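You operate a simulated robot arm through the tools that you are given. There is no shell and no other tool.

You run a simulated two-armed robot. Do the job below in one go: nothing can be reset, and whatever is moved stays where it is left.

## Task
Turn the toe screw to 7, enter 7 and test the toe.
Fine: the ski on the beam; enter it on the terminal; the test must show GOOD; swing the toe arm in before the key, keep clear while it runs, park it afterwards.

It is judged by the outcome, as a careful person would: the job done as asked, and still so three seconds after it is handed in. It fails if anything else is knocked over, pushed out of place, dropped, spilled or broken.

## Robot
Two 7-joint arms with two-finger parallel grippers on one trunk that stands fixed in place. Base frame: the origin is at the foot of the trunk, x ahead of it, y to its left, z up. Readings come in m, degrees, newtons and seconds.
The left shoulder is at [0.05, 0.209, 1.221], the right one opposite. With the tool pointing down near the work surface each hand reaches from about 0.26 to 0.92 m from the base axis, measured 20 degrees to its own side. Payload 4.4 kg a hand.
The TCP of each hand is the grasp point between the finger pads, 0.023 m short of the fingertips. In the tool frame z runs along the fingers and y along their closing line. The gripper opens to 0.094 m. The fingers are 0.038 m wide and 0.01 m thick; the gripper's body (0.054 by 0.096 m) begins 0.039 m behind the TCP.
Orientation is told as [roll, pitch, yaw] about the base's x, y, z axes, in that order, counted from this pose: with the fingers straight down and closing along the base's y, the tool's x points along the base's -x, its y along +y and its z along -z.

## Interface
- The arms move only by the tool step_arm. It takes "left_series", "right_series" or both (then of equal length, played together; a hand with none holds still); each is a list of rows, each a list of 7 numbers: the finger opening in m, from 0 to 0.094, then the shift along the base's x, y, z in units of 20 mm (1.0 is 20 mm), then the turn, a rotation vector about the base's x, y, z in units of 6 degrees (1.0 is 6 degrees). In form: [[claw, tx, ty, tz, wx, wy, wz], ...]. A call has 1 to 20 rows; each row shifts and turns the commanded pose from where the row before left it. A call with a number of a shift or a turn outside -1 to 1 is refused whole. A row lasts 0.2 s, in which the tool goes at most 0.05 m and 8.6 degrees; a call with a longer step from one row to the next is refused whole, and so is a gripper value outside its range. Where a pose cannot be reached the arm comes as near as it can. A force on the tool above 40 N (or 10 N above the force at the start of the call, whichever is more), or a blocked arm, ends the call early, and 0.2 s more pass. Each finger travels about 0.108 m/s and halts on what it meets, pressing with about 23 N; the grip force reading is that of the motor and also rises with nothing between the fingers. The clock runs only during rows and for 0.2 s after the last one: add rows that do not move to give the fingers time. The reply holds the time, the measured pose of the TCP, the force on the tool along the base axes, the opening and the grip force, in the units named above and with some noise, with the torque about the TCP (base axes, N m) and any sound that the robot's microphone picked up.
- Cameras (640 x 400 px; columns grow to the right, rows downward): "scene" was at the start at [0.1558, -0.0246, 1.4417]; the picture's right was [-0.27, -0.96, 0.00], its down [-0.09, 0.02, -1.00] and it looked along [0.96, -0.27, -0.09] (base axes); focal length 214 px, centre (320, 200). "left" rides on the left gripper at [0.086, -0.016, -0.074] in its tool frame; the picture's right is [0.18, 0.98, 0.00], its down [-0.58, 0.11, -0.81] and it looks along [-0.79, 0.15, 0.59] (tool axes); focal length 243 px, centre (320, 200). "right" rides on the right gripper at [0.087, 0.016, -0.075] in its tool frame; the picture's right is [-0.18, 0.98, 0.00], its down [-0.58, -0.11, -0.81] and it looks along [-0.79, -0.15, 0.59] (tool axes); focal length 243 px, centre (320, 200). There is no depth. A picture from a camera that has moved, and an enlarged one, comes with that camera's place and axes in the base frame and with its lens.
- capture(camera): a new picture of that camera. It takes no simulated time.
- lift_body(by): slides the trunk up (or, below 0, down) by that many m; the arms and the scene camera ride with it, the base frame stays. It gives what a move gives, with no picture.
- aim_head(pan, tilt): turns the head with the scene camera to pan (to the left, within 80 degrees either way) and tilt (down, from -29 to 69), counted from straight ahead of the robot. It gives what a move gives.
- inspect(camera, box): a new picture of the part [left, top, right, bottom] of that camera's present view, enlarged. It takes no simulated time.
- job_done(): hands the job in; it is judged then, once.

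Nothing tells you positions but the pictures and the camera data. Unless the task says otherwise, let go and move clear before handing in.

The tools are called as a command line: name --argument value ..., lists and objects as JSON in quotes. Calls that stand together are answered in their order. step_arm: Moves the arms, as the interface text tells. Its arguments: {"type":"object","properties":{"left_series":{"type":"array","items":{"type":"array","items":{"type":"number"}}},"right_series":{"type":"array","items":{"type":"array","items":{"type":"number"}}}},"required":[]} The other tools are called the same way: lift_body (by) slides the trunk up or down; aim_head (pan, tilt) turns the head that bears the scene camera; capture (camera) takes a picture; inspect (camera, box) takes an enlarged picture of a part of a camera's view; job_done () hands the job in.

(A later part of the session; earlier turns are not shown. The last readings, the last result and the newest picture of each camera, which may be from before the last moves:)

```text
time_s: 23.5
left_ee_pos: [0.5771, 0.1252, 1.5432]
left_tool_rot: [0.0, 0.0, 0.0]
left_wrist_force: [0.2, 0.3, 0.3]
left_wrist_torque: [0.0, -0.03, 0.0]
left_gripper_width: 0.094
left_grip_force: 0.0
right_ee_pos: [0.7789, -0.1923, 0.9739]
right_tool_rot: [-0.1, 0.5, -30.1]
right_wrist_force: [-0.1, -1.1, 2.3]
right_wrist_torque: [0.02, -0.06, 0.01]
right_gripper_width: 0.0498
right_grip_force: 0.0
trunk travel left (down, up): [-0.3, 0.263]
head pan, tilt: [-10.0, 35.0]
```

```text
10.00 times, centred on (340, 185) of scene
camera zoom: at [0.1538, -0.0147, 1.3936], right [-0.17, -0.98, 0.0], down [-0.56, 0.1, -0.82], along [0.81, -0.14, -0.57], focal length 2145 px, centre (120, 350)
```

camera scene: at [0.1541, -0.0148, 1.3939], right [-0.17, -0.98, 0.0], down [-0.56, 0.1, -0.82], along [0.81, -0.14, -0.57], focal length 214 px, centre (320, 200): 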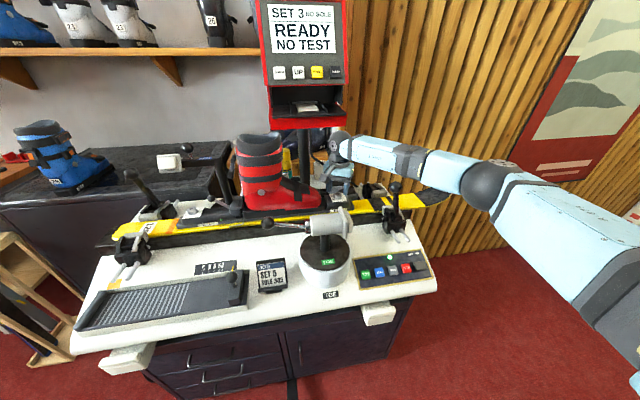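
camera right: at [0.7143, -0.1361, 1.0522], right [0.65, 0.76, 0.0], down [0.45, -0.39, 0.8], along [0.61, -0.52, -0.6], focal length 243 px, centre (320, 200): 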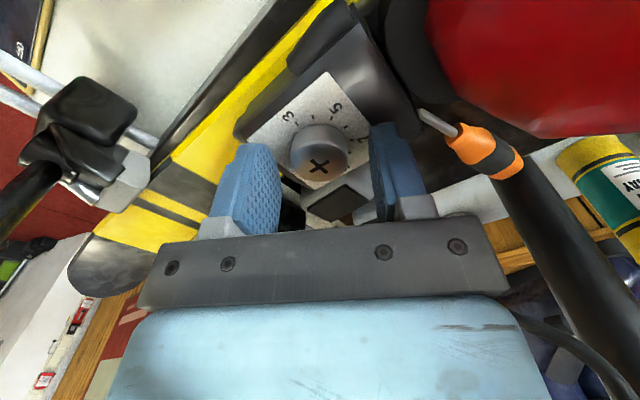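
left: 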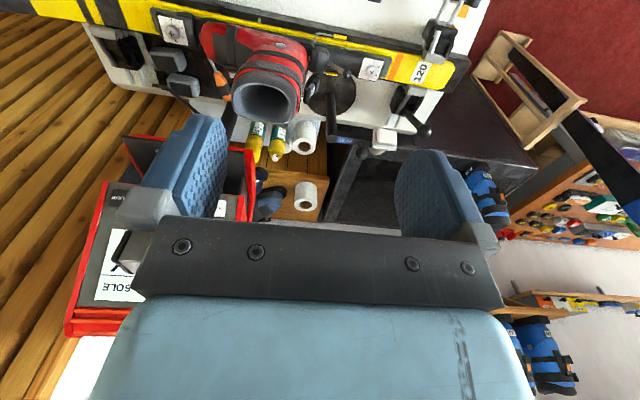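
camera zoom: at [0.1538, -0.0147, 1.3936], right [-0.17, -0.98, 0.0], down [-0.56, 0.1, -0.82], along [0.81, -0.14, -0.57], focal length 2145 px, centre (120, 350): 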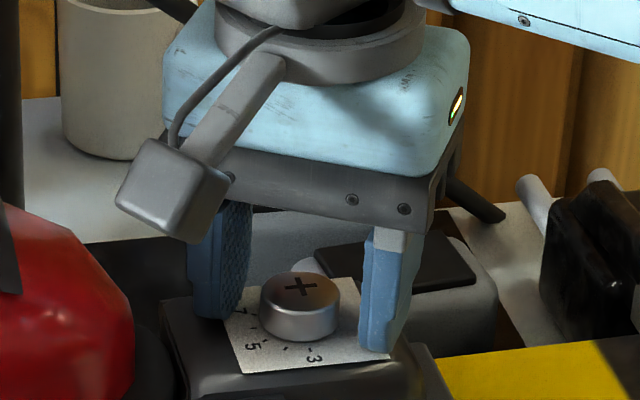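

step_arm --right_series '[[0.05, 0, 0, 0.1, 0, 0, 0], [0.04, 0, 0, 0, 0, 0, 0], [0.03, 0, 0, 0, 0, 0, 0], [0.02, 0, 0, 0, 0, 0, 0], [0.01, 0, 0, 0, 0, 0, 0], [0.01, 0, 0, 0, 0, 0, 0]]'

inspect --camera "scene" --box '[315, 165, 365, 205]'

inspect --camera "right" --box '[240, 70, 420, 220]'

```text
time_s: 24.9
left_ee_pos: [0.5763, 0.125, 1.5427]
left_tool_rot: [0.0, 0.0, 0.0]
left_wrist_force: [-0.5, -0.2, -0.4]
left_wrist_torque: [0.01, 0.0, 0.01]
left_gripper_width: 0.094
left_grip_force: 0.0
right_ee_pos: [0.7796, -0.192, 0.9766]
right_tool_rot: [0.0, 0.4, -30.1]
right_wrist_force: [-1.3, 1.2, 0.1]
right_wrist_torque: [-0.07, 0.04, 0.0]
right_gripper_width: 0.0282
right_grip_force: 22.9
trunk travel left (down, up): [-0.3, 0.263]
head pan, tilt: [-10.0, 35.0]
```

```text
10.00 times, centred on (340, 185) of scene
camera zoom: at [0.1544, -0.0146, 1.3938], right [-0.17, -0.98, 0.0], down [-0.56, 0.1, -0.82], along [0.81, -0.14, -0.57], focal length 2145 px, centre (120, 350)
```

zoom: 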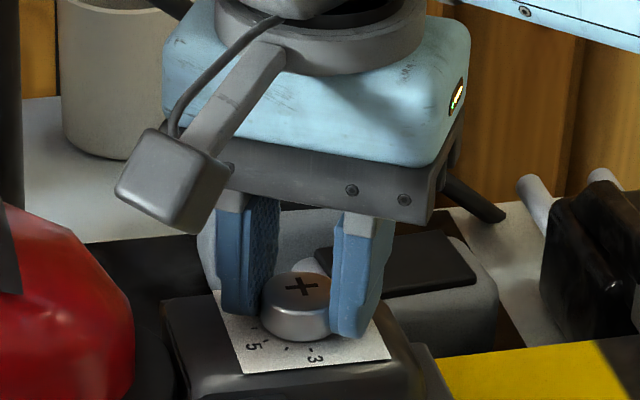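

```text
2.67 times, centred on (330, 145) of right
camera zoom: at [0.714, -0.1356, 1.0528], right [0.65, 0.76, 0.0], down [0.45, -0.39, 0.8], along [0.61, -0.52, -0.6], focal length 647 px, centre (293, 347)
```

zoom: 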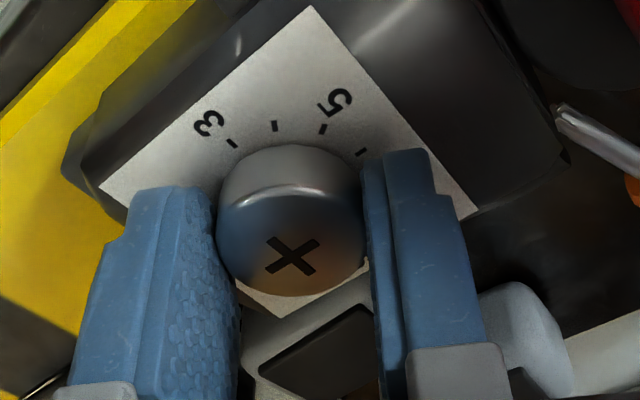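

The knob is gripped (28 mm). Now I turn it counter-clockwise, first 30°, and check.

step_arm --right_series '[[0.01, 0, 0, 0, 0, 0, 1], [0.01, 0, 0, 0, 0, 0, 1], [0.01, 0, 0, 0, 0, 0, 1], [0.01, 0, 0, 0, 0, 0, 1], [0.01, 0, 0, 0, 0, 0, 1], [0.01, 0, 0, 0, 0, 0, 0]]'

inspect --camera "scene" --box '[315, 165, 365, 205]'

inspect --camera "right" --box '[240, 70, 420, 220]'

```text
time_s: 26.3
left_ee_pos: [0.5772, 0.1257, 1.5428]
left_tool_rot: [0.1, -0.1, 0.0]
left_wrist_force: [-0.2, -0.2, -0.2]
left_wrist_torque: [-0.02, 0.04, 0.04]
left_gripper_width: 0.0939
left_grip_force: 0.1
right_ee_pos: [0.7801, -0.1927, 0.9774]
right_tool_rot: [-0.1, 0.4, 0.1]
right_wrist_force: [-5.6, 5.4, 0.1]
right_wrist_torque: [-0.06, 0.04, -0.03]
right_gripper_width: 0.0285
right_grip_force: 22.6
trunk travel left (down, up): [-0.3, 0.263]
head pan, tilt: [-10.0, 35.0]
```

```text
10.00 times, centred on (340, 185) of scene
camera zoom: at [0.1541, -0.0144, 1.3938], right [-0.17, -0.98, 0.0], down [-0.56, 0.1, -0.82], along [0.81, -0.14, -0.57], focal length 2145 px, centre (120, 350)
```

zoom: 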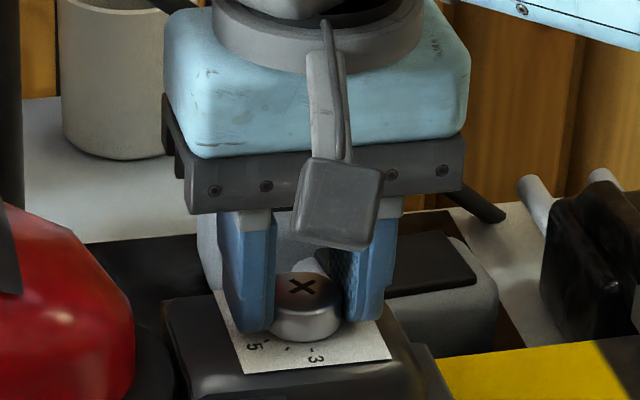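

```text
2.67 times, centred on (330, 145) of right
camera zoom: at [0.6945, -0.1761, 1.0528], right [0.18, 0.98, 0.0], down [0.59, -0.11, 0.8], along [0.79, -0.15, -0.6], focal length 647 px, centre (293, 347)
```

zoom: 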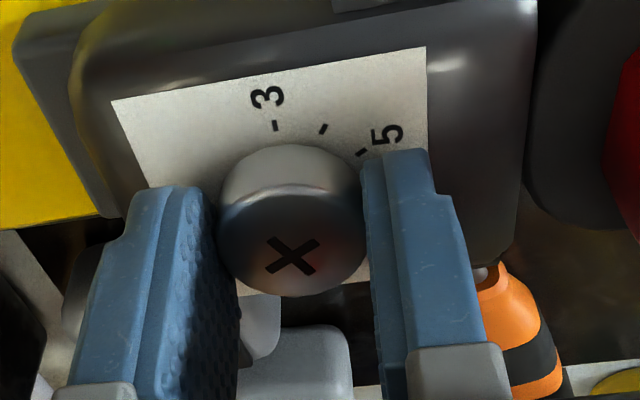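

The knob turns with the hand. Another 30°.

step_arm --right_series '[[0.01, 0, 0, 0, 0, 0, 1], [0.01, 0, 0, 0, 0, 0, 1], [0.01, 0, 0, 0, 0, 0, 1], [0.01, 0, 0, 0, 0, 0, 1], [0.01, 0, 0, 0, 0, 0, 1], [0.01, 0, 0, 0, 0, 0, 0]]'

inspect --camera "scene" --box '[315, 165, 365, 205]'

inspect --camera "right" --box '[240, 70, 420, 220]'

```text
time_s: 27.7
left_ee_pos: [0.5759, 0.126, 1.5435]
left_tool_rot: [0.0, 0.1, 0.0]
left_wrist_force: [0.4, 0.6, 0.1]
left_wrist_torque: [0.02, 0.01, 0.02]
left_gripper_width: 0.0937
left_grip_force: 0.1
right_ee_pos: [0.7802, -0.1919, 0.9771]
right_tool_rot: [0.2, 0.5, 26.9]
right_wrist_force: [-9.4, 10.6, -0.5]
right_wrist_torque: [0.21, -0.18, 0.01]
right_gripper_width: 0.0282
right_grip_force: 22.9
right hand out of reach, approached as far as the arm can: row 5
trunk travel left (down, up): [-0.3, 0.263]
head pan, tilt: [-10.0, 35.0]
```

```text
10.00 times, centred on (340, 185) of scene
camera zoom: at [0.1543, -0.014, 1.3938], right [-0.17, -0.98, 0.0], down [-0.56, 0.1, -0.82], along [0.81, -0.14, -0.57], focal length 2145 px, centre (120, 350)
```

zoom: 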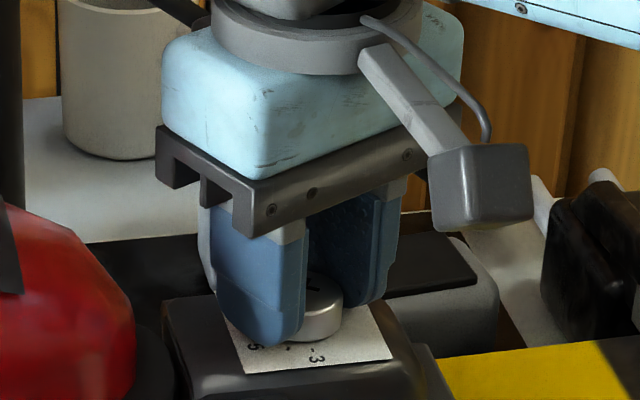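

```text
2.67 times, centred on (330, 145) of right
camera zoom: at [0.6964, -0.2164, 1.0529], right [-0.28, 0.96, 0.0], down [0.57, 0.17, 0.8], along [0.77, 0.23, -0.6], focal length 647 px, centre (293, 347)
```

zoom: 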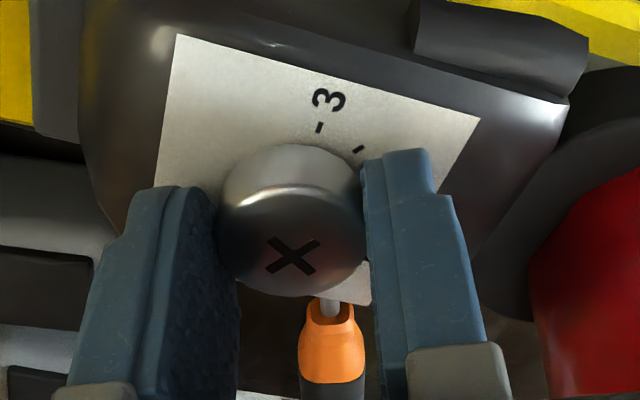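

Turned about 57°. I'll release, lift and look at the pointer.

step_arm --right_series '[[0.03, 0, 0, 0, 0, 0, 0], [0.04, 0, 0, 0, 0, 0, 0], [0.05, 0, 0, 0, 0, 0, 0], [0.05, 0, 0, 0, 0, 0, 0], [0.05, 0, 0, 0.5, 0, 0, 0], [0.05, 0, 0, 1, 0, 0, 0], [0.05, 0, 0, 1, 0, 0, 0], [0.05, 0, 0, 1, 0, 0, 0], [0.05, 0, 0, 1, 0, 0, -1], [0.05, 0, 0, 1, 0, 0, -1], [0.05, 0, 0, 1, 0, 0, -1], [0.05, 0, 0, 1, 0, 0, -1], [0.05, 0, 0, 1, 0, 0, -1], [0.05, -0.5, 0, 1, 0, 0, -1], [0.05, -1, 0, 1, 0, 0, -1], [0.05, -1, 0, 0, 0, 0, -1], [0.05, 0, 0, 0, 0, 0, -1]]'

capture --camera "right"

inspect --camera "scene" --box '[320, 180, 360, 210]'

```text
time_s: 31.3
left_ee_pos: [0.5764, 0.1252, 1.5441]
left_tool_rot: [0.0, 0.0, -0.1]
left_wrist_force: [-0.6, 0.1, -0.4]
left_wrist_torque: [-0.03, 0.0, 0.01]
left_gripper_width: 0.0942
left_grip_force: 0.0
right_ee_pos: [0.731, -0.1927, 1.187]
right_tool_rot: [0.1, 0.5, -27.2]
right_wrist_force: [-0.1, 0.6, -0.1]
right_wrist_torque: [-0.01, 0.01, 0.0]
right_gripper_width: 0.0498
right_grip_force: 0.0
trunk travel left (down, up): [-0.3, 0.263]
head pan, tilt: [-10.0, 35.0]
```

```text
taken
camera right: at [0.6615, -0.1395, 1.2631], right [0.61, 0.79, 0.0], down [0.47, -0.37, 0.8], along [0.63, -0.49, -0.6], focal length 243 px, centre (320, 200)
```

right: 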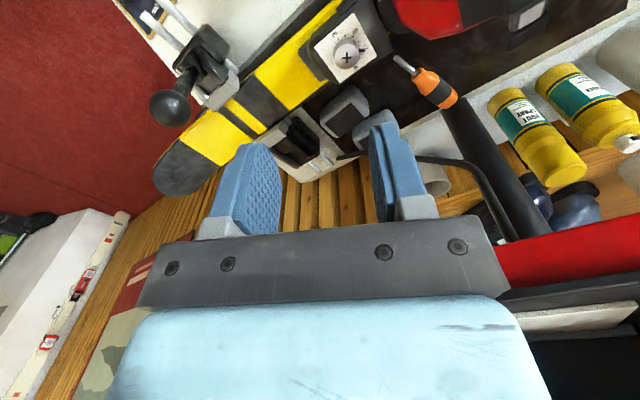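

```text
13.33 times, centred on (340, 195) of scene
camera zoom: at [0.1543, -0.0146, 1.3938], right [-0.17, -0.98, 0.0], down [-0.56, 0.1, -0.82], along [0.81, -0.14, -0.57], focal length 2860 px, centre (53, 267)
```

zoom: 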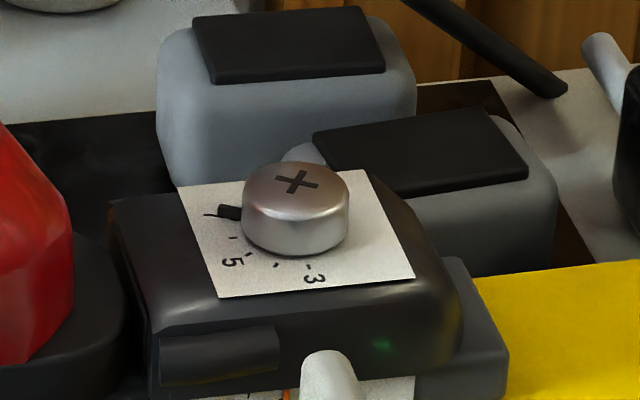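

inspect --camera "right" --box '[330, 30, 370, 70]'

inspect --camera "left" --box '[164, 20, 189, 45]'

```text
10.00 times, centred on (350, 50) of right
camera zoom: at [0.6615, -0.1395, 1.2631], right [0.61, 0.79, 0.0], down [0.47, -0.37, 0.8], along [0.63, -0.49, -0.6], focal length 2426 px, centre (20, 1700)
```

zoom: 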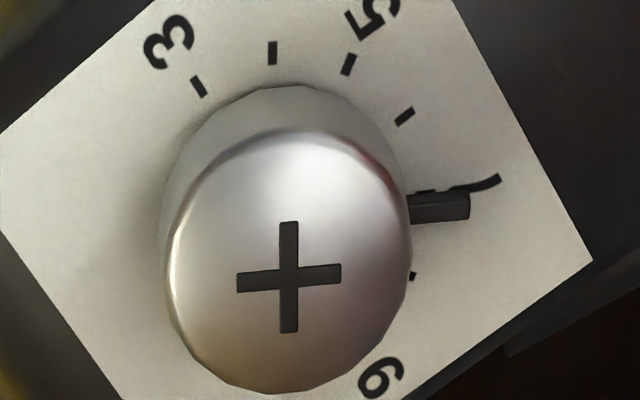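

```text
16.00 times, centred on (176, 32) of left
camera zoom: at [0.4913, 0.11, 1.6177], right [-0.18, 0.98, 0.0], down [0.58, 0.11, 0.81], along [0.79, 0.15, -0.59], focal length 3882 px, centre (2616, 2880)
```

zoom: 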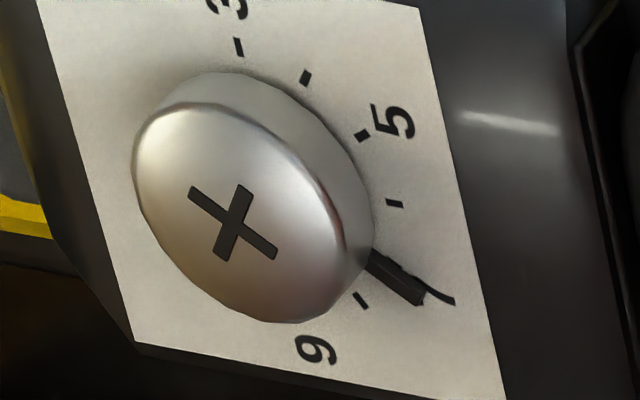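

The pointer is at about 57–58°, and the ticks place 7 at exactly 60°. I'll regrip and nudge it the last 2–3°.

step_arm --right_series '[[0.05, 1, 0, 0, 0, 0, 0], [0.05, 1, 0, 0, 0, 0, 0], [0.05, 0.45, 0, -0.5, 0, 0, 0], [0.05, 0, 0, -1, 0, 0, 0], [0.05, 0, 0, -1, 0, 0, 0], [0.05, 0, 0, -1, 0, 0, 0], [0.05, 0, 0, -1, 0, 0, 0], [0.05, 0, 0, -1, 0, 0, 0], [0.05, 0, 0, -1, 0, 0, 0], [0.05, 0, 0, -1, 0, 0, 0], [0.05, 0, 0, -1, 0, 0, 0], [0.05, 0, 0, -1, 0, 0, 0], [0.05, 0, 0, -0.7, 0, 0, 0], [0.05, 0, 0, -0.2, 0, 0, 0], [0.05, 0, 0, 0, 0, 0, 0]]'

inspect --camera "right" --box '[240, 70, 420, 220]'

```text
time_s: 34.5
left_ee_pos: [0.5765, 0.1247, 1.5439]
left_tool_rot: [0.0, 0.0, 0.0]
left_wrist_force: [0.5, -0.1, -0.9]
left_wrist_torque: [0.02, -0.01, -0.03]
left_gripper_width: 0.094
left_grip_force: 0.0
right_ee_pos: [0.7798, -0.1935, 0.9795]
right_tool_rot: [0.1, 0.5, -27.0]
right_wrist_force: [0.1, -0.9, 0.9]
right_wrist_torque: [-0.04, -0.01, 0.06]
right_gripper_width: 0.05
right_grip_force: 0.0
trunk travel left (down, up): [-0.3, 0.263]
head pan, tilt: [-10.0, 35.0]
```

```text
2.67 times, centred on (330, 145) of right
camera zoom: at [0.7103, -0.1398, 1.0548], right [0.61, 0.79, 0.0], down [0.47, -0.36, 0.8], along [0.63, -0.49, -0.6], focal length 647 px, centre (293, 347)
```

zoom: 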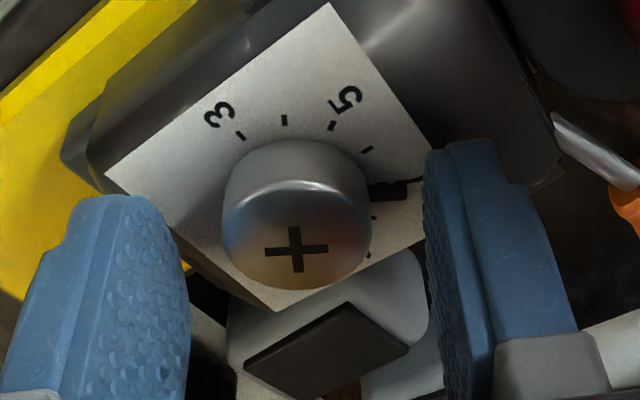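

At this yaw the finger would pinch the pointer, so I'll lift, yaw to about +24° and regrip from there.

step_arm --right_series '[[0.05, 0, 0, 1, 0, 0, 0], [0.05, 0, 0, 1, 0, 0, 0], [0.05, 0, 0, 0, 0, 0, 1], [0.05, 0, 0, 0, 0, 0, 1], [0.05, 0, 0, 0, 0, 0, 1], [0.05, 0, 0, 0, 0, 0, 1], [0.05, 0, 0, 0, 0, 0, 1], [0.05, 0, 0, 0, 0, 0, 1], [0.05, 0, 0, 0, 0, 0, 1], [0.05, 0, 0, 0, 0, 0, 1], [0.05, 0, 0, 0, 0, 0, 0.4], [0.05, 0, 0, 0, 0, 0, 0]]'

inspect --camera "right" --box '[240, 50, 420, 200]'

```text
time_s: 37.1
left_ee_pos: [0.5772, 0.124, 1.5419]
left_tool_rot: [-0.1, 0.0, 0.0]
left_wrist_force: [1.2, -0.3, -0.5]
left_wrist_torque: [0.03, -0.04, 0.01]
left_gripper_width: 0.0942
left_grip_force: 0.1
right_ee_pos: [0.7804, -0.1923, 1.0197]
right_tool_rot: [0.1, 0.4, 23.4]
right_wrist_force: [-0.3, -1.2, -0.9]
right_wrist_torque: [0.01, -0.01, -0.06]
right_gripper_width: 0.0502
right_grip_force: 0.1
trunk travel left (down, up): [-0.3, 0.263]
head pan, tilt: [-10.0, 35.0]
```

```text
2.67 times, centred on (330, 125) of right
camera zoom: at [0.694, -0.2124, 1.0953], right [-0.22, 0.98, 0.0], down [0.58, 0.13, 0.8], along [0.78, 0.18, -0.6], focal length 647 px, centre (293, 400)
```

zoom: 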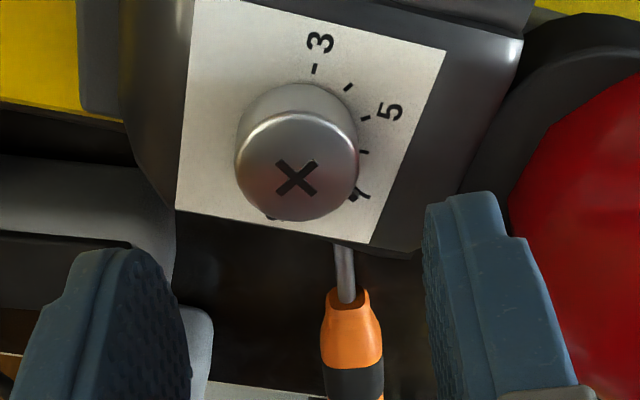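

step_arm --right_series '[[0.05, 0, 0, -1, 0, 0, 0], [0.05, 0, 0, -0.8, 0, 0, 0], [0.05, 0, 0, -0.25, 0, 0, 0], [0.05, 0, 0, 0, 0, 0, 0], [0.04, 0, 0, 0, 0, 0, 0], [0.03, 0, 0, 0, 0, 0, 0], [0.02, 0, 0, 0, 0, 0, 0], [0.01, 0, 0, 0, 0, 0, 0], [0.01, 0, 0, 0, 0, 0, 0]]'

inspect --camera "right" --box '[240, 70, 420, 220]'

```text
time_s: 39.1
left_ee_pos: [0.5767, 0.1252, 1.5438]
left_tool_rot: [-0.1, 0.0, 0.0]
left_wrist_force: [0.3, -0.6, -0.7]
left_wrist_torque: [0.01, 0.03, 0.01]
left_gripper_width: 0.094
left_grip_force: 0.1
right_ee_pos: [0.7795, -0.1929, 0.9792]
right_tool_rot: [0.0, 0.4, 23.3]
right_wrist_force: [-3.4, 3.2, -0.7]
right_wrist_torque: [0.12, -0.12, -0.05]
right_gripper_width: 0.0284
right_grip_force: 22.9
trunk travel left (down, up): [-0.3, 0.263]
head pan, tilt: [-10.0, 35.0]
```

```text
2.67 times, centred on (330, 145) of right
camera zoom: at [0.6941, -0.2115, 1.0541], right [-0.22, 0.98, 0.0], down [0.58, 0.13, 0.8], along [0.78, 0.18, -0.6], focal length 647 px, centre (293, 347)
```

zoom: 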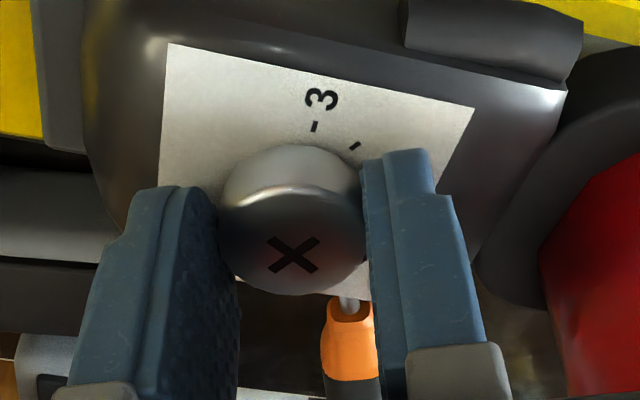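

step_arm --right_series '[[0.01, 0, 0, 0, 0, 0, 0.2], [0.01, 0, 0, 0, 0, 0, 0.22], [0.01, 0, 0, 0, 0, 0, 0], [0.01, 0, 0, 0, 0, 0, 0]]'

step_arm --right_series '[[0.03, 0, 0, 0, 0, 0, 0], [0.04, 0, 0, 0, 0, 0, 0], [0.05, 0, 0, 0, 0, 0, 0], [0.05, 0, 0, 0, 0, 0, 0], [0.05, 0, 0, 0.5, 0, 0, 0], [0.05, 0, 0, 1, 0, 0, 0], [0.05, 0, 0, 1, 0, 0, 0], [0.05, 0, 0, 1, 0, 0, 0], [0.05, 0, 0, 1, 0, 0, -1], [0.05, 0, 0, 1, 0, 0, -1], [0.05, 0, 0, 1, 0, 0, -1], [0.05, 0, 0, 1, 0, 0, -1], [0.05, 0, 0, 1, 0, 0, -1], [0.05, -0.5, 0, 1, 0, 0, -1], [0.05, -1, 0, 1, 0, 0, -1], [0.05, -1, 0, 0, 0, 0, -1], [0.05, 0, 0, 0, 0, 0, -1]]'

capture --camera "right"

inspect --camera "right" --box '[330, 30, 370, 70]'

```text
time_s: 40.1
left_ee_pos: [0.5763, 0.1249, 1.5432]
left_tool_rot: [-0.1, 0.0, 0.1]
left_wrist_force: [0.0, -1.0, 0.1]
left_wrist_torque: [0.01, -0.01, -0.02]
left_gripper_width: 0.0941
left_grip_force: 0.1
right_ee_pos: [0.7796, -0.1931, 0.9785]
right_tool_rot: [0.0, 0.4, 25.9]
right_wrist_force: [-5.7, 5.8, -0.2]
right_wrist_torque: [0.12, 0.14, -0.01]
right_gripper_width: 0.0284
right_grip_force: 23.6
trunk travel left (down, up): [-0.3, 0.263]
head pan, tilt: [-10.0, 35.0]
```

```text
time_s: 43.7
left_ee_pos: [0.5759, 0.1256, 1.5425]
left_tool_rot: [0.1, 0.0, 0.0]
left_wrist_force: [-0.1, 0.1, -0.7]
left_wrist_torque: [-0.01, -0.03, -0.01]
left_gripper_width: 0.094
left_grip_force: 0.0
right_ee_pos: [0.7295, -0.1927, 1.1881]
right_tool_rot: [0.0, 0.4, -28.2]
right_wrist_force: [-0.4, 0.7, 0.3]
right_wrist_torque: [0.03, 0.02, 0.01]
right_gripper_width: 0.0499
right_grip_force: 0.0
trunk travel left (down, up): [-0.3, 0.263]
head pan, tilt: [-10.0, 35.0]
```

```text
taken
camera right: at [0.6612, -0.1373, 1.2645], right [0.63, 0.78, 0.0], down [0.46, -0.37, 0.8], along [0.62, -0.5, -0.6], focal length 243 px, centre (320, 200)
```

right: 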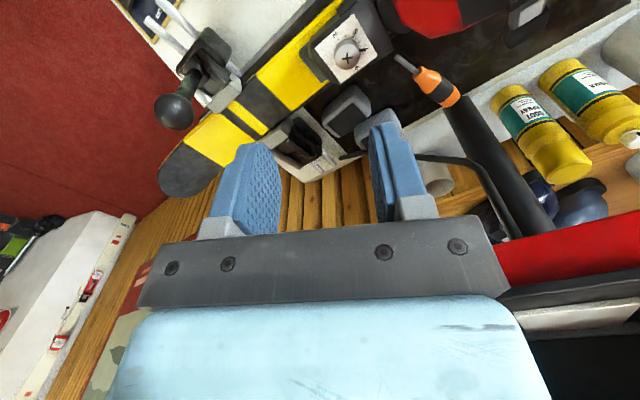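

```text
10.00 times, centred on (350, 50) of right
camera zoom: at [0.6612, -0.1373, 1.2645], right [0.63, 0.78, 0.0], down [0.46, -0.37, 0.8], along [0.62, -0.5, -0.6], focal length 2426 px, centre (20, 1700)
```

zoom: 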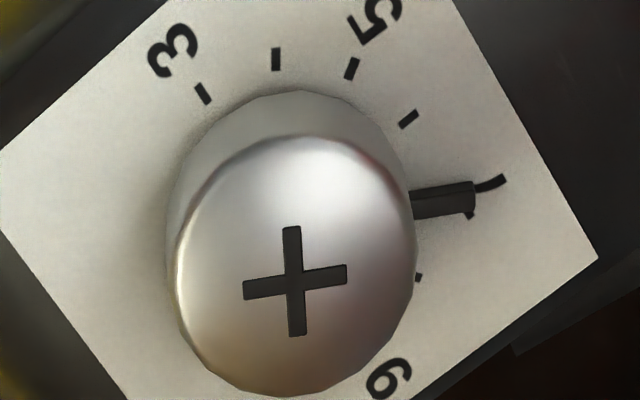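

The pointer now measures about 60–61°, right on 7. Next I'll retract the right hand and bring the left hand, fingers forward and closed, toward the terminal's UP key.

step_arm --right_series '[[0.05, -1, -0.3, 0, 0, 0, 1], [0.05, -1, -0.3, 0, 0, 0, 1], [0.05, -1, -0.6, 0, 0, 0, 1], [0.05, -1, -0.6, 0, 0, 0, 1], [0.05, -1, -0.6, 0, 0, 0, 0.7], [0.05, -1, -0.6, 0, 0, 0, 0], [0.05, -1, -0.6, 0, 0, 0, 0], [0.05, -1, -0.6, 0, 0, 0, 0], [0.05, -1, -0.6, 0, 0, 0, 0], [0.05, -1, -0.6, 0, 0, 0, 0], [0.05, -1, -0.6, 0, 0, 0, 0], [0.05, -1, -0.6, 0, 0, 0, 0]]' --left_series '[[0.08, 0, 0, 0, 0, -1, 0], [0.06, 0, 0, 0, 0, -1, 0], [0.04, 0, 0, 0, 0, -1, 0], [0.02, 0, 0, 0, 0, -1, 0], [0.0, 0, 0, 0, 0, -1, 0], [0.0, 0, 0, 0, 0, -1, 0], [0.0, 0, 0, 0, 0, -1, 0], [0.0, 0, 0, 0, 0, -1, 0], [0.0, 0, 0, 0, 0, -1, 0], [0.0, 0, 0, 0, 0, -1, 0], [0.0, 0, 0, 0, 0, -1, 0], [0.0, 0, 0, 0, 0, -1, 0]]'

aim_head --pan -10 --tilt 15

capture --camera "scene"

inspect --camera "scene" --box '[240, 80, 360, 220]'

```text
time_s: 46.3
left_ee_pos: [0.5762, 0.1238, 1.544]
left_tool_rot: [-0.2, -72.3, 0.1]
left_wrist_force: [-0.2, 0.1, 0.0]
left_wrist_torque: [0.0, -0.03, 0.01]
left_gripper_width: 0.0
left_grip_force: 22.8
right_ee_pos: [0.489, -0.325, 1.1882]
right_tool_rot: [0.1, 0.3, 0.0]
right_wrist_force: [0.2, 1.0, 0.5]
right_wrist_torque: [-0.02, -0.01, -0.02]
right_gripper_width: 0.0499
right_grip_force: 0.1
trunk travel left (down, up): [-0.3, 0.263]
head pan, tilt: [-10.0, 35.0]
```

```text
time_s: 47.1
left_ee_pos: [0.5767, 0.1253, 1.5438]
left_tool_rot: [-0.2, -72.1, 0.1]
left_wrist_force: [-1.1, 0.5, -0.4]
left_wrist_torque: [-0.01, 0.01, -0.01]
left_gripper_width: 0.0
left_grip_force: 23.0
right_ee_pos: [0.4889, -0.3245, 1.1882]
right_tool_rot: [0.1, 0.4, 0.0]
right_wrist_force: [-0.5, -0.8, 0.3]
right_wrist_torque: [0.0, 0.01, -0.04]
right_gripper_width: 0.0498
right_grip_force: 0.0
trunk travel left (down, up): [-0.3, 0.263]
head pan, tilt: [-10.0, 15.0]
```

```text
taken
camera scene: at [0.1593, -0.0158, 1.4258], right [-0.17, -0.98, 0.0], down [-0.26, 0.05, -0.97], along [0.95, -0.17, -0.26], focal length 214 px, centre (320, 200)
```

scene: 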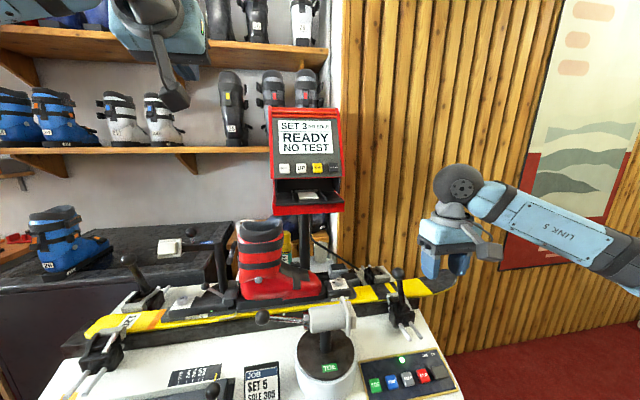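

```text
2.86 times, centred on (300, 150) of scene
camera zoom: at [0.1593, -0.0158, 1.4258], right [-0.17, -0.98, 0.0], down [-0.26, 0.05, -0.97], along [0.95, -0.17, -0.26], focal length 613 px, centre (377, 343)
```

zoom: 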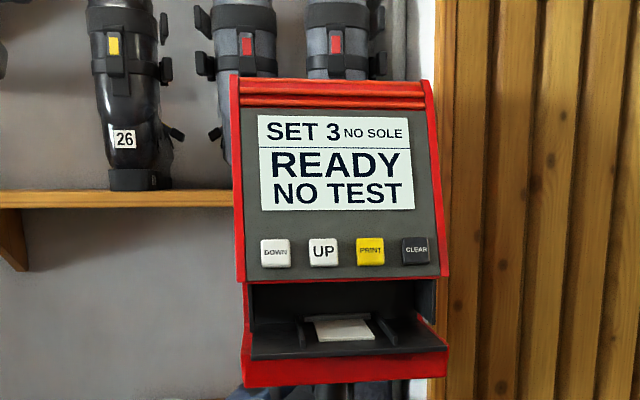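

Next the left fingertips go in front of the UP key, about 5 cm short of it.

step_arm --left_series '[[0.0, 0.9, -0.7, -0.66, 0, 0, 0], [0.0, 0.9, -0.7, -0.66, 0, 0, 0], [0.0, 0.9, -0.7, -0.66, 0, 0, 0], [0.0, 0.9, -0.7, -0.66, 0, 0, 0], [0.0, 0.9, -0.7, -0.66, 0, 0, 0], [0.0, 0.9, -0.7, -0.66, 0, 0, 0], [0.0, 0.9, -0.7, -0.66, 0, 0, 0], [0.0, 0.9, -0.7, -0.66, 0, 0, 0], [0.0, 0.9, -0.7, -0.66, 0, 0, 0], [0.0, 0.9, -0.7, -0.66, 0, 0, 0], [0.0, 0.9, -0.7, -0.66, 0, 0, 0], [0.0, 0.9, -0.7, -0.66, 0, 0, 0], [0.0, 0.9, -0.7, -0.66, 0, 0, 0], [0.0, 0.9, -0.7, -0.66, 0, 0, 0], [0.0, 0.9, -0.65, -0.7, 0, 0, 0]]'

capture --camera "scene"

inspect --camera "scene" --box '[240, 80, 360, 220]'

capture --camera "left"

```text
time_s: 50.4
left_ee_pos: [0.8485, -0.0844, 1.3453]
left_tool_rot: [0.0, -72.1, 0.0]
left_wrist_force: [0.0, 0.6, 0.4]
left_wrist_torque: [0.02, -0.01, -0.01]
left_gripper_width: 0.0
left_grip_force: 23.2
right_ee_pos: [0.4903, -0.3249, 1.1876]
right_tool_rot: [0.0, 0.5, 0.0]
right_wrist_force: [0.5, 0.4, -0.2]
right_wrist_torque: [0.03, 0.01, 0.0]
right_gripper_width: 0.0501
right_grip_force: 0.0
trunk travel left (down, up): [-0.3, 0.263]
head pan, tilt: [-10.0, 15.0]
```

```text
taken
camera scene: at [0.1602, -0.0167, 1.4257], right [-0.17, -0.98, 0.0], down [-0.26, 0.05, -0.97], along [0.95, -0.17, -0.26], focal length 214 px, centre (320, 200)
```

scene: 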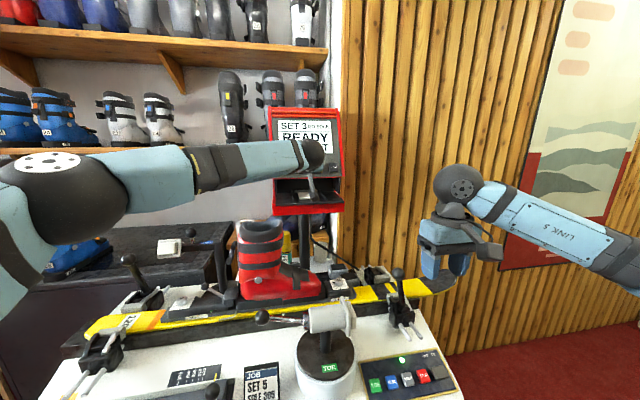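

```text
2.86 times, centred on (300, 150) of scene
camera zoom: at [0.1602, -0.0167, 1.4257], right [-0.17, -0.98, 0.0], down [-0.26, 0.05, -0.97], along [0.95, -0.17, -0.26], focal length 613 px, centre (377, 343)
```

zoom: 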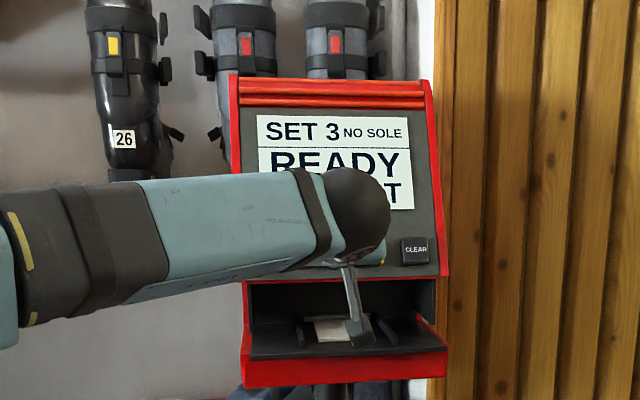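

```text
taken
camera left: at [0.7518, -0.0998, 1.2853], right [-0.06, 0.98, -0.18], down [-0.59, 0.11, 0.8], along [0.81, 0.15, 0.57], focal length 243 px, centre (320, 200)
```

left: 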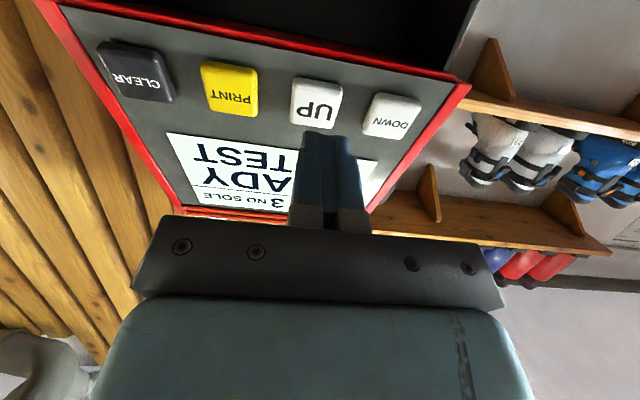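

The left camera shows the UP key clearly; its refined position is (0.961, -0.084, 1.335). I'll close in to about 1.5 cm.

step_arm --left_series '[[0.0, 1, 0, 0, 0, 0, 0], [0.0, 1, 0, 0, 0, 0, 0], [0.0, 1, 0, -0.1, 0, 0, 0], [0.0, 0.6, 0, 0, 0, 0, 0]]'

capture --camera "left"

```text
time_s: 51.4
left_ee_pos: [0.916, -0.0847, 1.3423]
left_tool_rot: [0.3, -71.9, -0.5]
left_wrist_force: [-1.3, -2.2, 1.6]
left_wrist_torque: [-0.06, 0.04, 0.01]
left_gripper_width: 0.0001
left_grip_force: 23.0
right_ee_pos: [0.4882, -0.3265, 1.188]
right_tool_rot: [0.1, 0.3, 0.0]
right_wrist_force: [0.3, -0.6, 0.8]
right_wrist_torque: [0.04, -0.01, 0.02]
right_gripper_width: 0.0501
right_grip_force: 0.1
trunk travel left (down, up): [-0.3, 0.263]
head pan, tilt: [-10.0, 15.0]
heard: click
```

```text
taken
camera left: at [0.8189, -0.1, 1.2832], right [-0.06, 0.98, -0.17], down [-0.59, 0.11, 0.8], along [0.81, 0.15, 0.57], focal length 243 px, centre (320, 200)
```

left: 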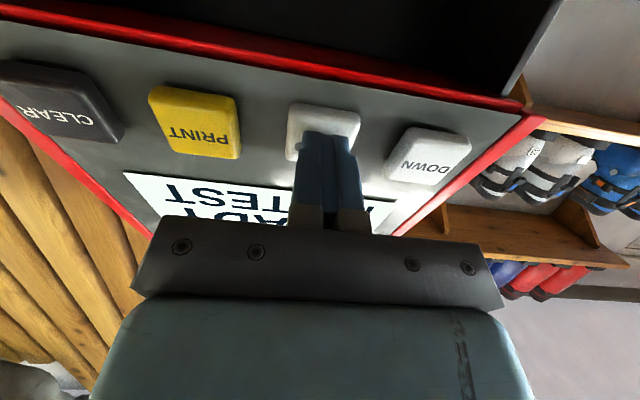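

The key clicked already. I'll back off and check the display.

step_arm --left_series '[[0.0, -1, 0, 0, 0, 0, 0], [0.0, 0, 0, 0, 0, 0, 0]]'

inspect --camera "scene" --box '[240, 80, 360, 220]'

capture --camera "left"

```text
time_s: 52.0
left_ee_pos: [0.8992, -0.0864, 1.3414]
left_tool_rot: [0.0, -71.9, -0.2]
left_wrist_force: [0.2, 0.1, -0.4]
left_wrist_torque: [0.01, -0.01, 0.0]
left_gripper_width: 0.0
left_grip_force: 22.7
right_ee_pos: [0.4889, -0.3251, 1.1874]
right_tool_rot: [0.1, 0.4, 0.0]
right_wrist_force: [0.9, -1.0, 0.5]
right_wrist_torque: [-0.02, 0.03, -0.02]
right_gripper_width: 0.0499
right_grip_force: 0.1
trunk travel left (down, up): [-0.3, 0.263]
head pan, tilt: [-10.0, 15.0]
```

```text
2.86 times, centred on (300, 150) of scene
camera zoom: at [0.1602, -0.017, 1.4256], right [-0.17, -0.98, 0.0], down [-0.26, 0.05, -0.97], along [0.95, -0.17, -0.26], focal length 613 px, centre (377, 343)
```

zoom: 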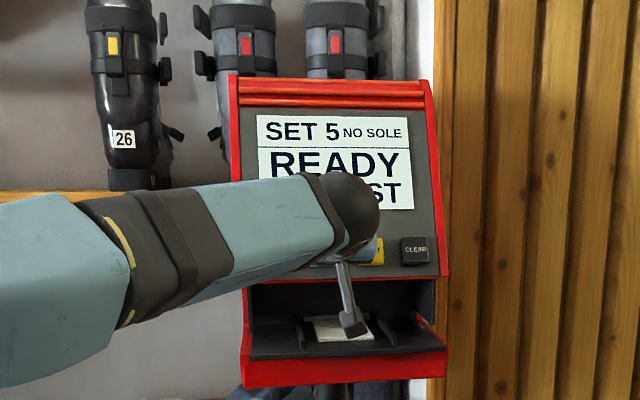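

```text
taken
camera left: at [0.803, -0.1001, 1.2825], right [-0.06, 0.98, -0.17], down [-0.59, 0.11, 0.8], along [0.81, 0.15, 0.57], focal length 243 px, centre (320, 200)
```

left: 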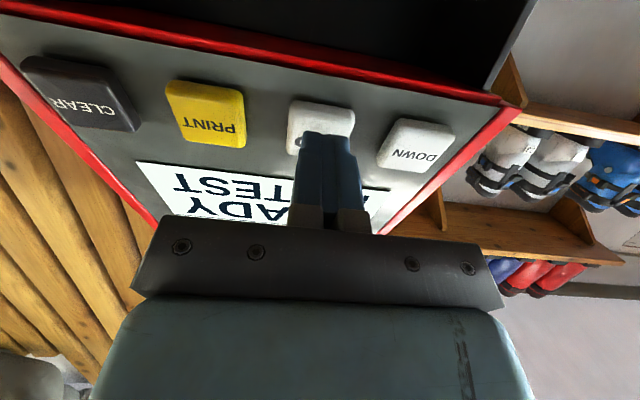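

SET went from 3 to 5 with one press. I'll press once more briefly and check.

step_arm --left_series '[[0.0, 0.85, 0, 0, 0, 0, 0], [0.0, -1, 0, 0, 0, 0, 0], [0.0, 0, 0, 0, 0, 0, 0]]'

inspect --camera "scene" --box '[240, 80, 360, 220]'

```text
time_s: 52.8
left_ee_pos: [0.8968, -0.0856, 1.3411]
left_tool_rot: [0.1, -71.9, -0.3]
left_wrist_force: [-0.5, 0.2, 0.8]
left_wrist_torque: [-0.02, 0.02, 0.06]
left_gripper_width: 0.0001
left_grip_force: 23.6
right_ee_pos: [0.4899, -0.3269, 1.1871]
right_tool_rot: [0.1, 0.4, 0.0]
right_wrist_force: [-0.4, -0.2, -0.9]
right_wrist_torque: [0.04, -0.01, -0.01]
right_gripper_width: 0.05
right_grip_force: 0.0
trunk travel left (down, up): [-0.3, 0.263]
head pan, tilt: [-10.0, 15.0]
```

```text
2.86 times, centred on (300, 150) of scene
camera zoom: at [0.1602, -0.0176, 1.4256], right [-0.17, -0.98, 0.0], down [-0.26, 0.05, -0.97], along [0.95, -0.17, -0.26], focal length 613 px, centre (377, 343)
```

zoom: 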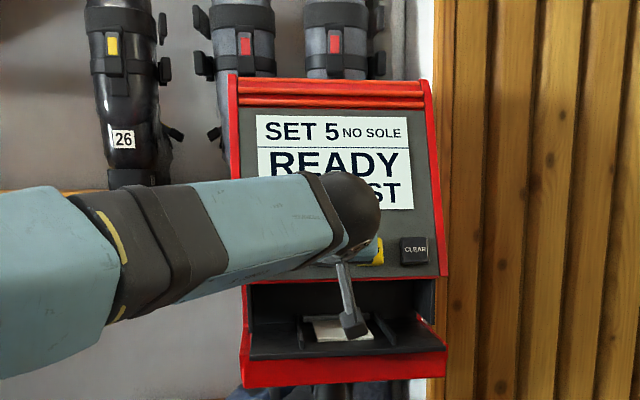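

step_arm --left_series '[[0.0, 0.3, 0, 0, 0, 0, 0], [0.0, 0.9, 0, 0, 0, 0, 0], [0.0, -1, 0, 0, 0, 0, 0], [0.0, 0, 0, 0, 0, 0, 0]]'

inspect --camera "scene" --box '[240, 80, 360, 220]'

```text
time_s: 53.8
left_ee_pos: [0.8914, -0.0858, 1.3409]
left_tool_rot: [0.0, -71.9, -0.2]
left_wrist_force: [-0.2, 0.1, -0.4]
left_wrist_torque: [0.01, -0.01, 0.05]
left_gripper_width: 0.0
left_grip_force: 23.5
left hand out of reach, approached as far as the arm can: row 2
right_ee_pos: [0.4899, -0.3258, 1.1863]
right_tool_rot: [0.1, 0.5, 0.0]
right_wrist_force: [-0.3, -0.1, 0.2]
right_wrist_torque: [0.03, -0.01, 0.0]
right_gripper_width: 0.0498
right_grip_force: 0.0
trunk travel left (down, up): [-0.3, 0.263]
head pan, tilt: [-10.0, 15.0]
```

```text
2.86 times, centred on (300, 150) of scene
camera zoom: at [0.1606, -0.0174, 1.4256], right [-0.17, -0.98, 0.0], down [-0.26, 0.05, -0.97], along [0.95, -0.17, -0.26], focal length 613 px, centre (377, 343)
```

zoom: 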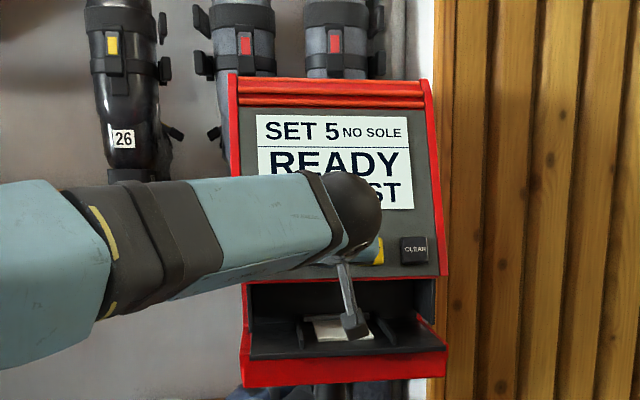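

The left arm is at the edge of its reach. Turning the hand along the arm's line gives more, so I'll do that and retry.

step_arm --left_series '[[0.0, -0.3, 0.1, 0, 0, 0, -1], [0.0, 0, 0.1, 0, 0, 0, -1], [0.0, 0, 0.1, 0, 0, 0, -1], [0.0, 0, 0, 0, 0, 0, 0]]'

capture --camera "left"

```text
time_s: 54.8
left_ee_pos: [0.8837, -0.0795, 1.3431]
left_tool_rot: [0.0, -72.0, -18.2]
left_wrist_force: [-0.5, 0.3, -0.3]
left_wrist_torque: [0.02, 0.03, -0.02]
left_gripper_width: 0.0
left_grip_force: 23.5
right_ee_pos: [0.4905, -0.3263, 1.1864]
right_tool_rot: [0.1, 0.4, 0.0]
right_wrist_force: [-0.4, 0.1, -0.1]
right_wrist_torque: [0.0, -0.01, 0.03]
right_gripper_width: 0.0498
right_grip_force: 0.1
trunk travel left (down, up): [-0.3, 0.263]
head pan, tilt: [-10.0, 15.0]
```

```text
taken
camera left: at [0.7877, -0.0628, 1.283], right [0.25, 0.95, -0.18], down [-0.52, 0.29, 0.8], along [0.81, -0.11, 0.57], focal length 243 px, centre (320, 200)
```

left: 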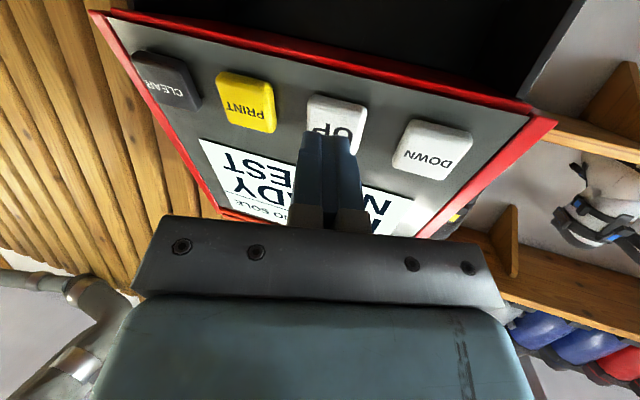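

step_arm --left_series '[[0.0, 1, 0, 0, 0, 0, 0], [0.0, 0.4, 0, 0, 0, 0, 0], [0.0, 0.5, 0, 0, 0, 0, 0], [0.0, -1, 0, 0, 0, 0, 0], [0.0, 0, 0, 0, 0, 0, 0]]'

inspect --camera "scene" --box '[240, 80, 360, 220]'

```text
time_s: 56.0
left_ee_pos: [0.9014, -0.0789, 1.3424]
left_tool_rot: [-0.1, -72.0, -18.0]
left_wrist_force: [1.3, 0.6, -0.4]
left_wrist_torque: [-0.02, 0.01, -0.01]
left_gripper_width: 0.0
left_grip_force: 23.3
right_ee_pos: [0.4886, -0.3258, 1.1877]
right_tool_rot: [0.2, 0.2, 0.1]
right_wrist_force: [0.4, -1.1, -1.2]
right_wrist_torque: [0.01, -0.01, 0.02]
right_gripper_width: 0.0502
right_grip_force: 0.1
trunk travel left (down, up): [-0.3, 0.263]
head pan, tilt: [-10.0, 15.0]
heard: click
```

```text
2.86 times, centred on (300, 150) of scene
camera zoom: at [0.1591, -0.0166, 1.4259], right [-0.17, -0.98, 0.0], down [-0.25, 0.05, -0.97], along [0.95, -0.17, -0.26], focal length 613 px, centre (377, 343)
```

zoom: 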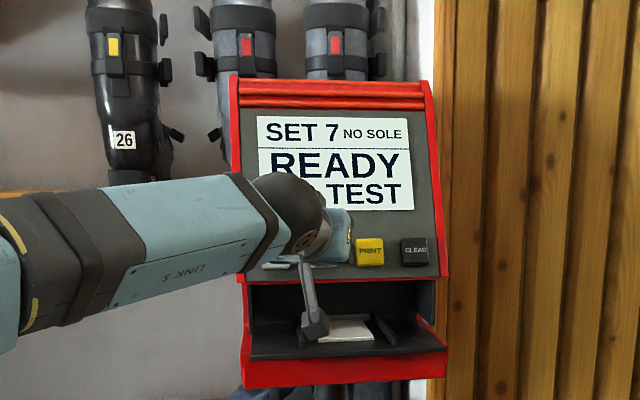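

SET now reads 7. I'll retract the left arm and then study the toe arm closely.

step_arm --left_series '[[0.02, -1, 0, 0, 0, 0, 0], [0.04, -1, 0, 0, 0, 0, 0], [0.05, -1, 0.3, 0.3, 0, 0, 0], [0.05, -1, 0.7, 0.5, 0, 0, 1], [0.05, -1, 0.8, 0.5, 0, 0, 1], [0.05, -1, 0.8, 0.5, 0, 0, 1], [0.05, -1, 0.8, 0.5, 0, 1, 0], [0.05, -1, 0.8, 0.5, 0, 1, 0], [0.05, -1, 0.8, 0, 0, 1, 0], [0.05, -1, 0.8, 0, 0, 1, 0], [0.05, -1, 0.8, 0, 0, 1, 0], [0.05, -1, 0.8, 0, 0, 1, 0], [0.05, -1, 0.8, 0, 0, 1, 0], [0.05, -1, 0.8, 0, 0, 1, 0], [0.05, -1, 0.8, 0, 0, 1, 0], [0.05, 0, 0, 0, 0, 1, 0], [0.05, 0, 0, 0, 0, 1, 0], [0.05, 0, 0, 0, 0, 1, 0]]'

aim_head --pan -10 --tilt 42

capture --camera "scene"

inspect --camera "scene" --box '[240, 130, 440, 255]'

capture --camera "left"

capture --camera "right"

```text
time_s: 59.8
left_ee_pos: [0.6028, 0.1171, 1.3984]
left_tool_rot: [0.0, 0.0, 0.0]
left_wrist_force: [0.3, -0.1, -0.5]
left_wrist_torque: [0.04, -0.01, 0.0]
left_gripper_width: 0.0501
left_grip_force: 0.0
right_ee_pos: [0.4892, -0.3258, 1.1868]
right_tool_rot: [0.0, 0.4, 0.0]
right_wrist_force: [0.2, -0.5, -0.6]
right_wrist_torque: [-0.01, -0.03, 0.05]
right_gripper_width: 0.0499
right_grip_force: 0.0
trunk travel left (down, up): [-0.3, 0.263]
head pan, tilt: [-10.0, 15.0]
```

```text
time_s: 60.7
left_ee_pos: [0.6017, 0.1172, 1.3976]
left_tool_rot: [0.0, -0.1, 0.0]
left_wrist_force: [-0.1, 0.9, -0.3]
left_wrist_torque: [0.02, 0.02, 0.0]
left_gripper_width: 0.0499
left_grip_force: 0.2
right_ee_pos: [0.4891, -0.3248, 1.1874]
right_tool_rot: [0.2, 0.3, 0.0]
right_wrist_force: [0.3, 0.5, 0.1]
right_wrist_torque: [0.02, 0.02, -0.01]
right_gripper_width: 0.0498
right_grip_force: 0.1
trunk travel left (down, up): [-0.3, 0.263]
head pan, tilt: [-10.0, 42.0]
```

```text
taken
camera scene: at [0.1498, -0.0141, 1.3834], right [-0.17, -0.98, 0.0], down [-0.66, 0.12, -0.74], along [0.73, -0.13, -0.67], focal length 214 px, centre (320, 200)
```

scene: 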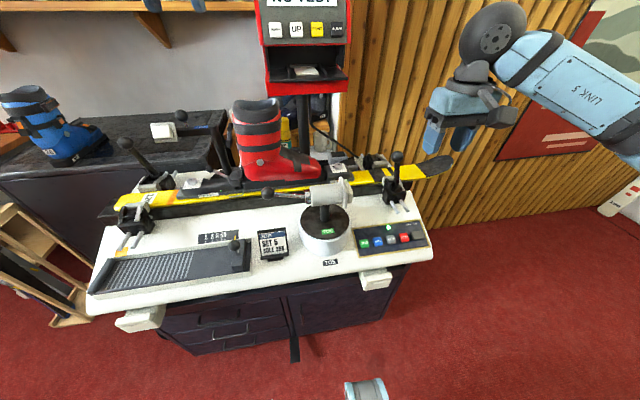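

```text
3.20 times, centred on (340, 192) of scene
camera zoom: at [0.1498, -0.0141, 1.3834], right [-0.17, -0.98, 0.0], down [-0.66, 0.12, -0.74], along [0.73, -0.13, -0.67], focal length 686 px, centre (256, 224)
```

zoom: 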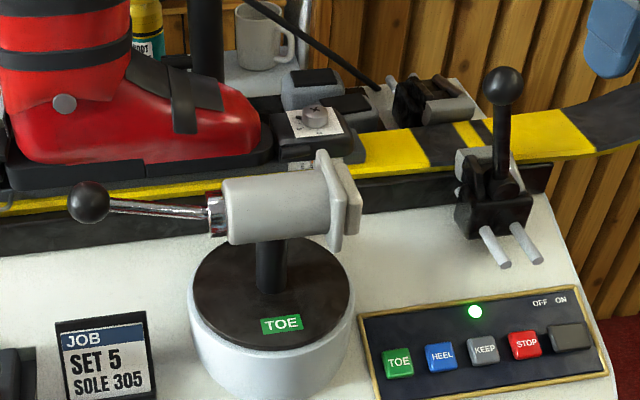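

```text
taken
camera left: at [0.5169, 0.1028, 1.4731], right [-0.18, 0.98, 0.0], down [0.58, 0.11, 0.81], along [0.79, 0.15, -0.59], focal length 243 px, centre (320, 200)
```

left: 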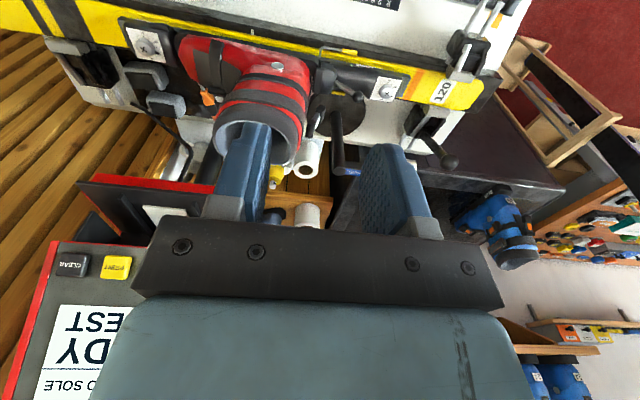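

```text
taken
camera right: at [0.4033, -0.3088, 1.2632], right [0.18, 0.98, 0.0], down [0.59, -0.11, 0.8], along [0.79, -0.15, -0.6], focal length 243 px, centre (320, 200)
```

right: 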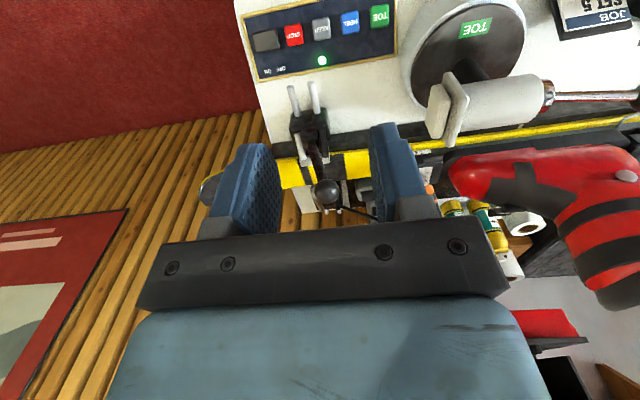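

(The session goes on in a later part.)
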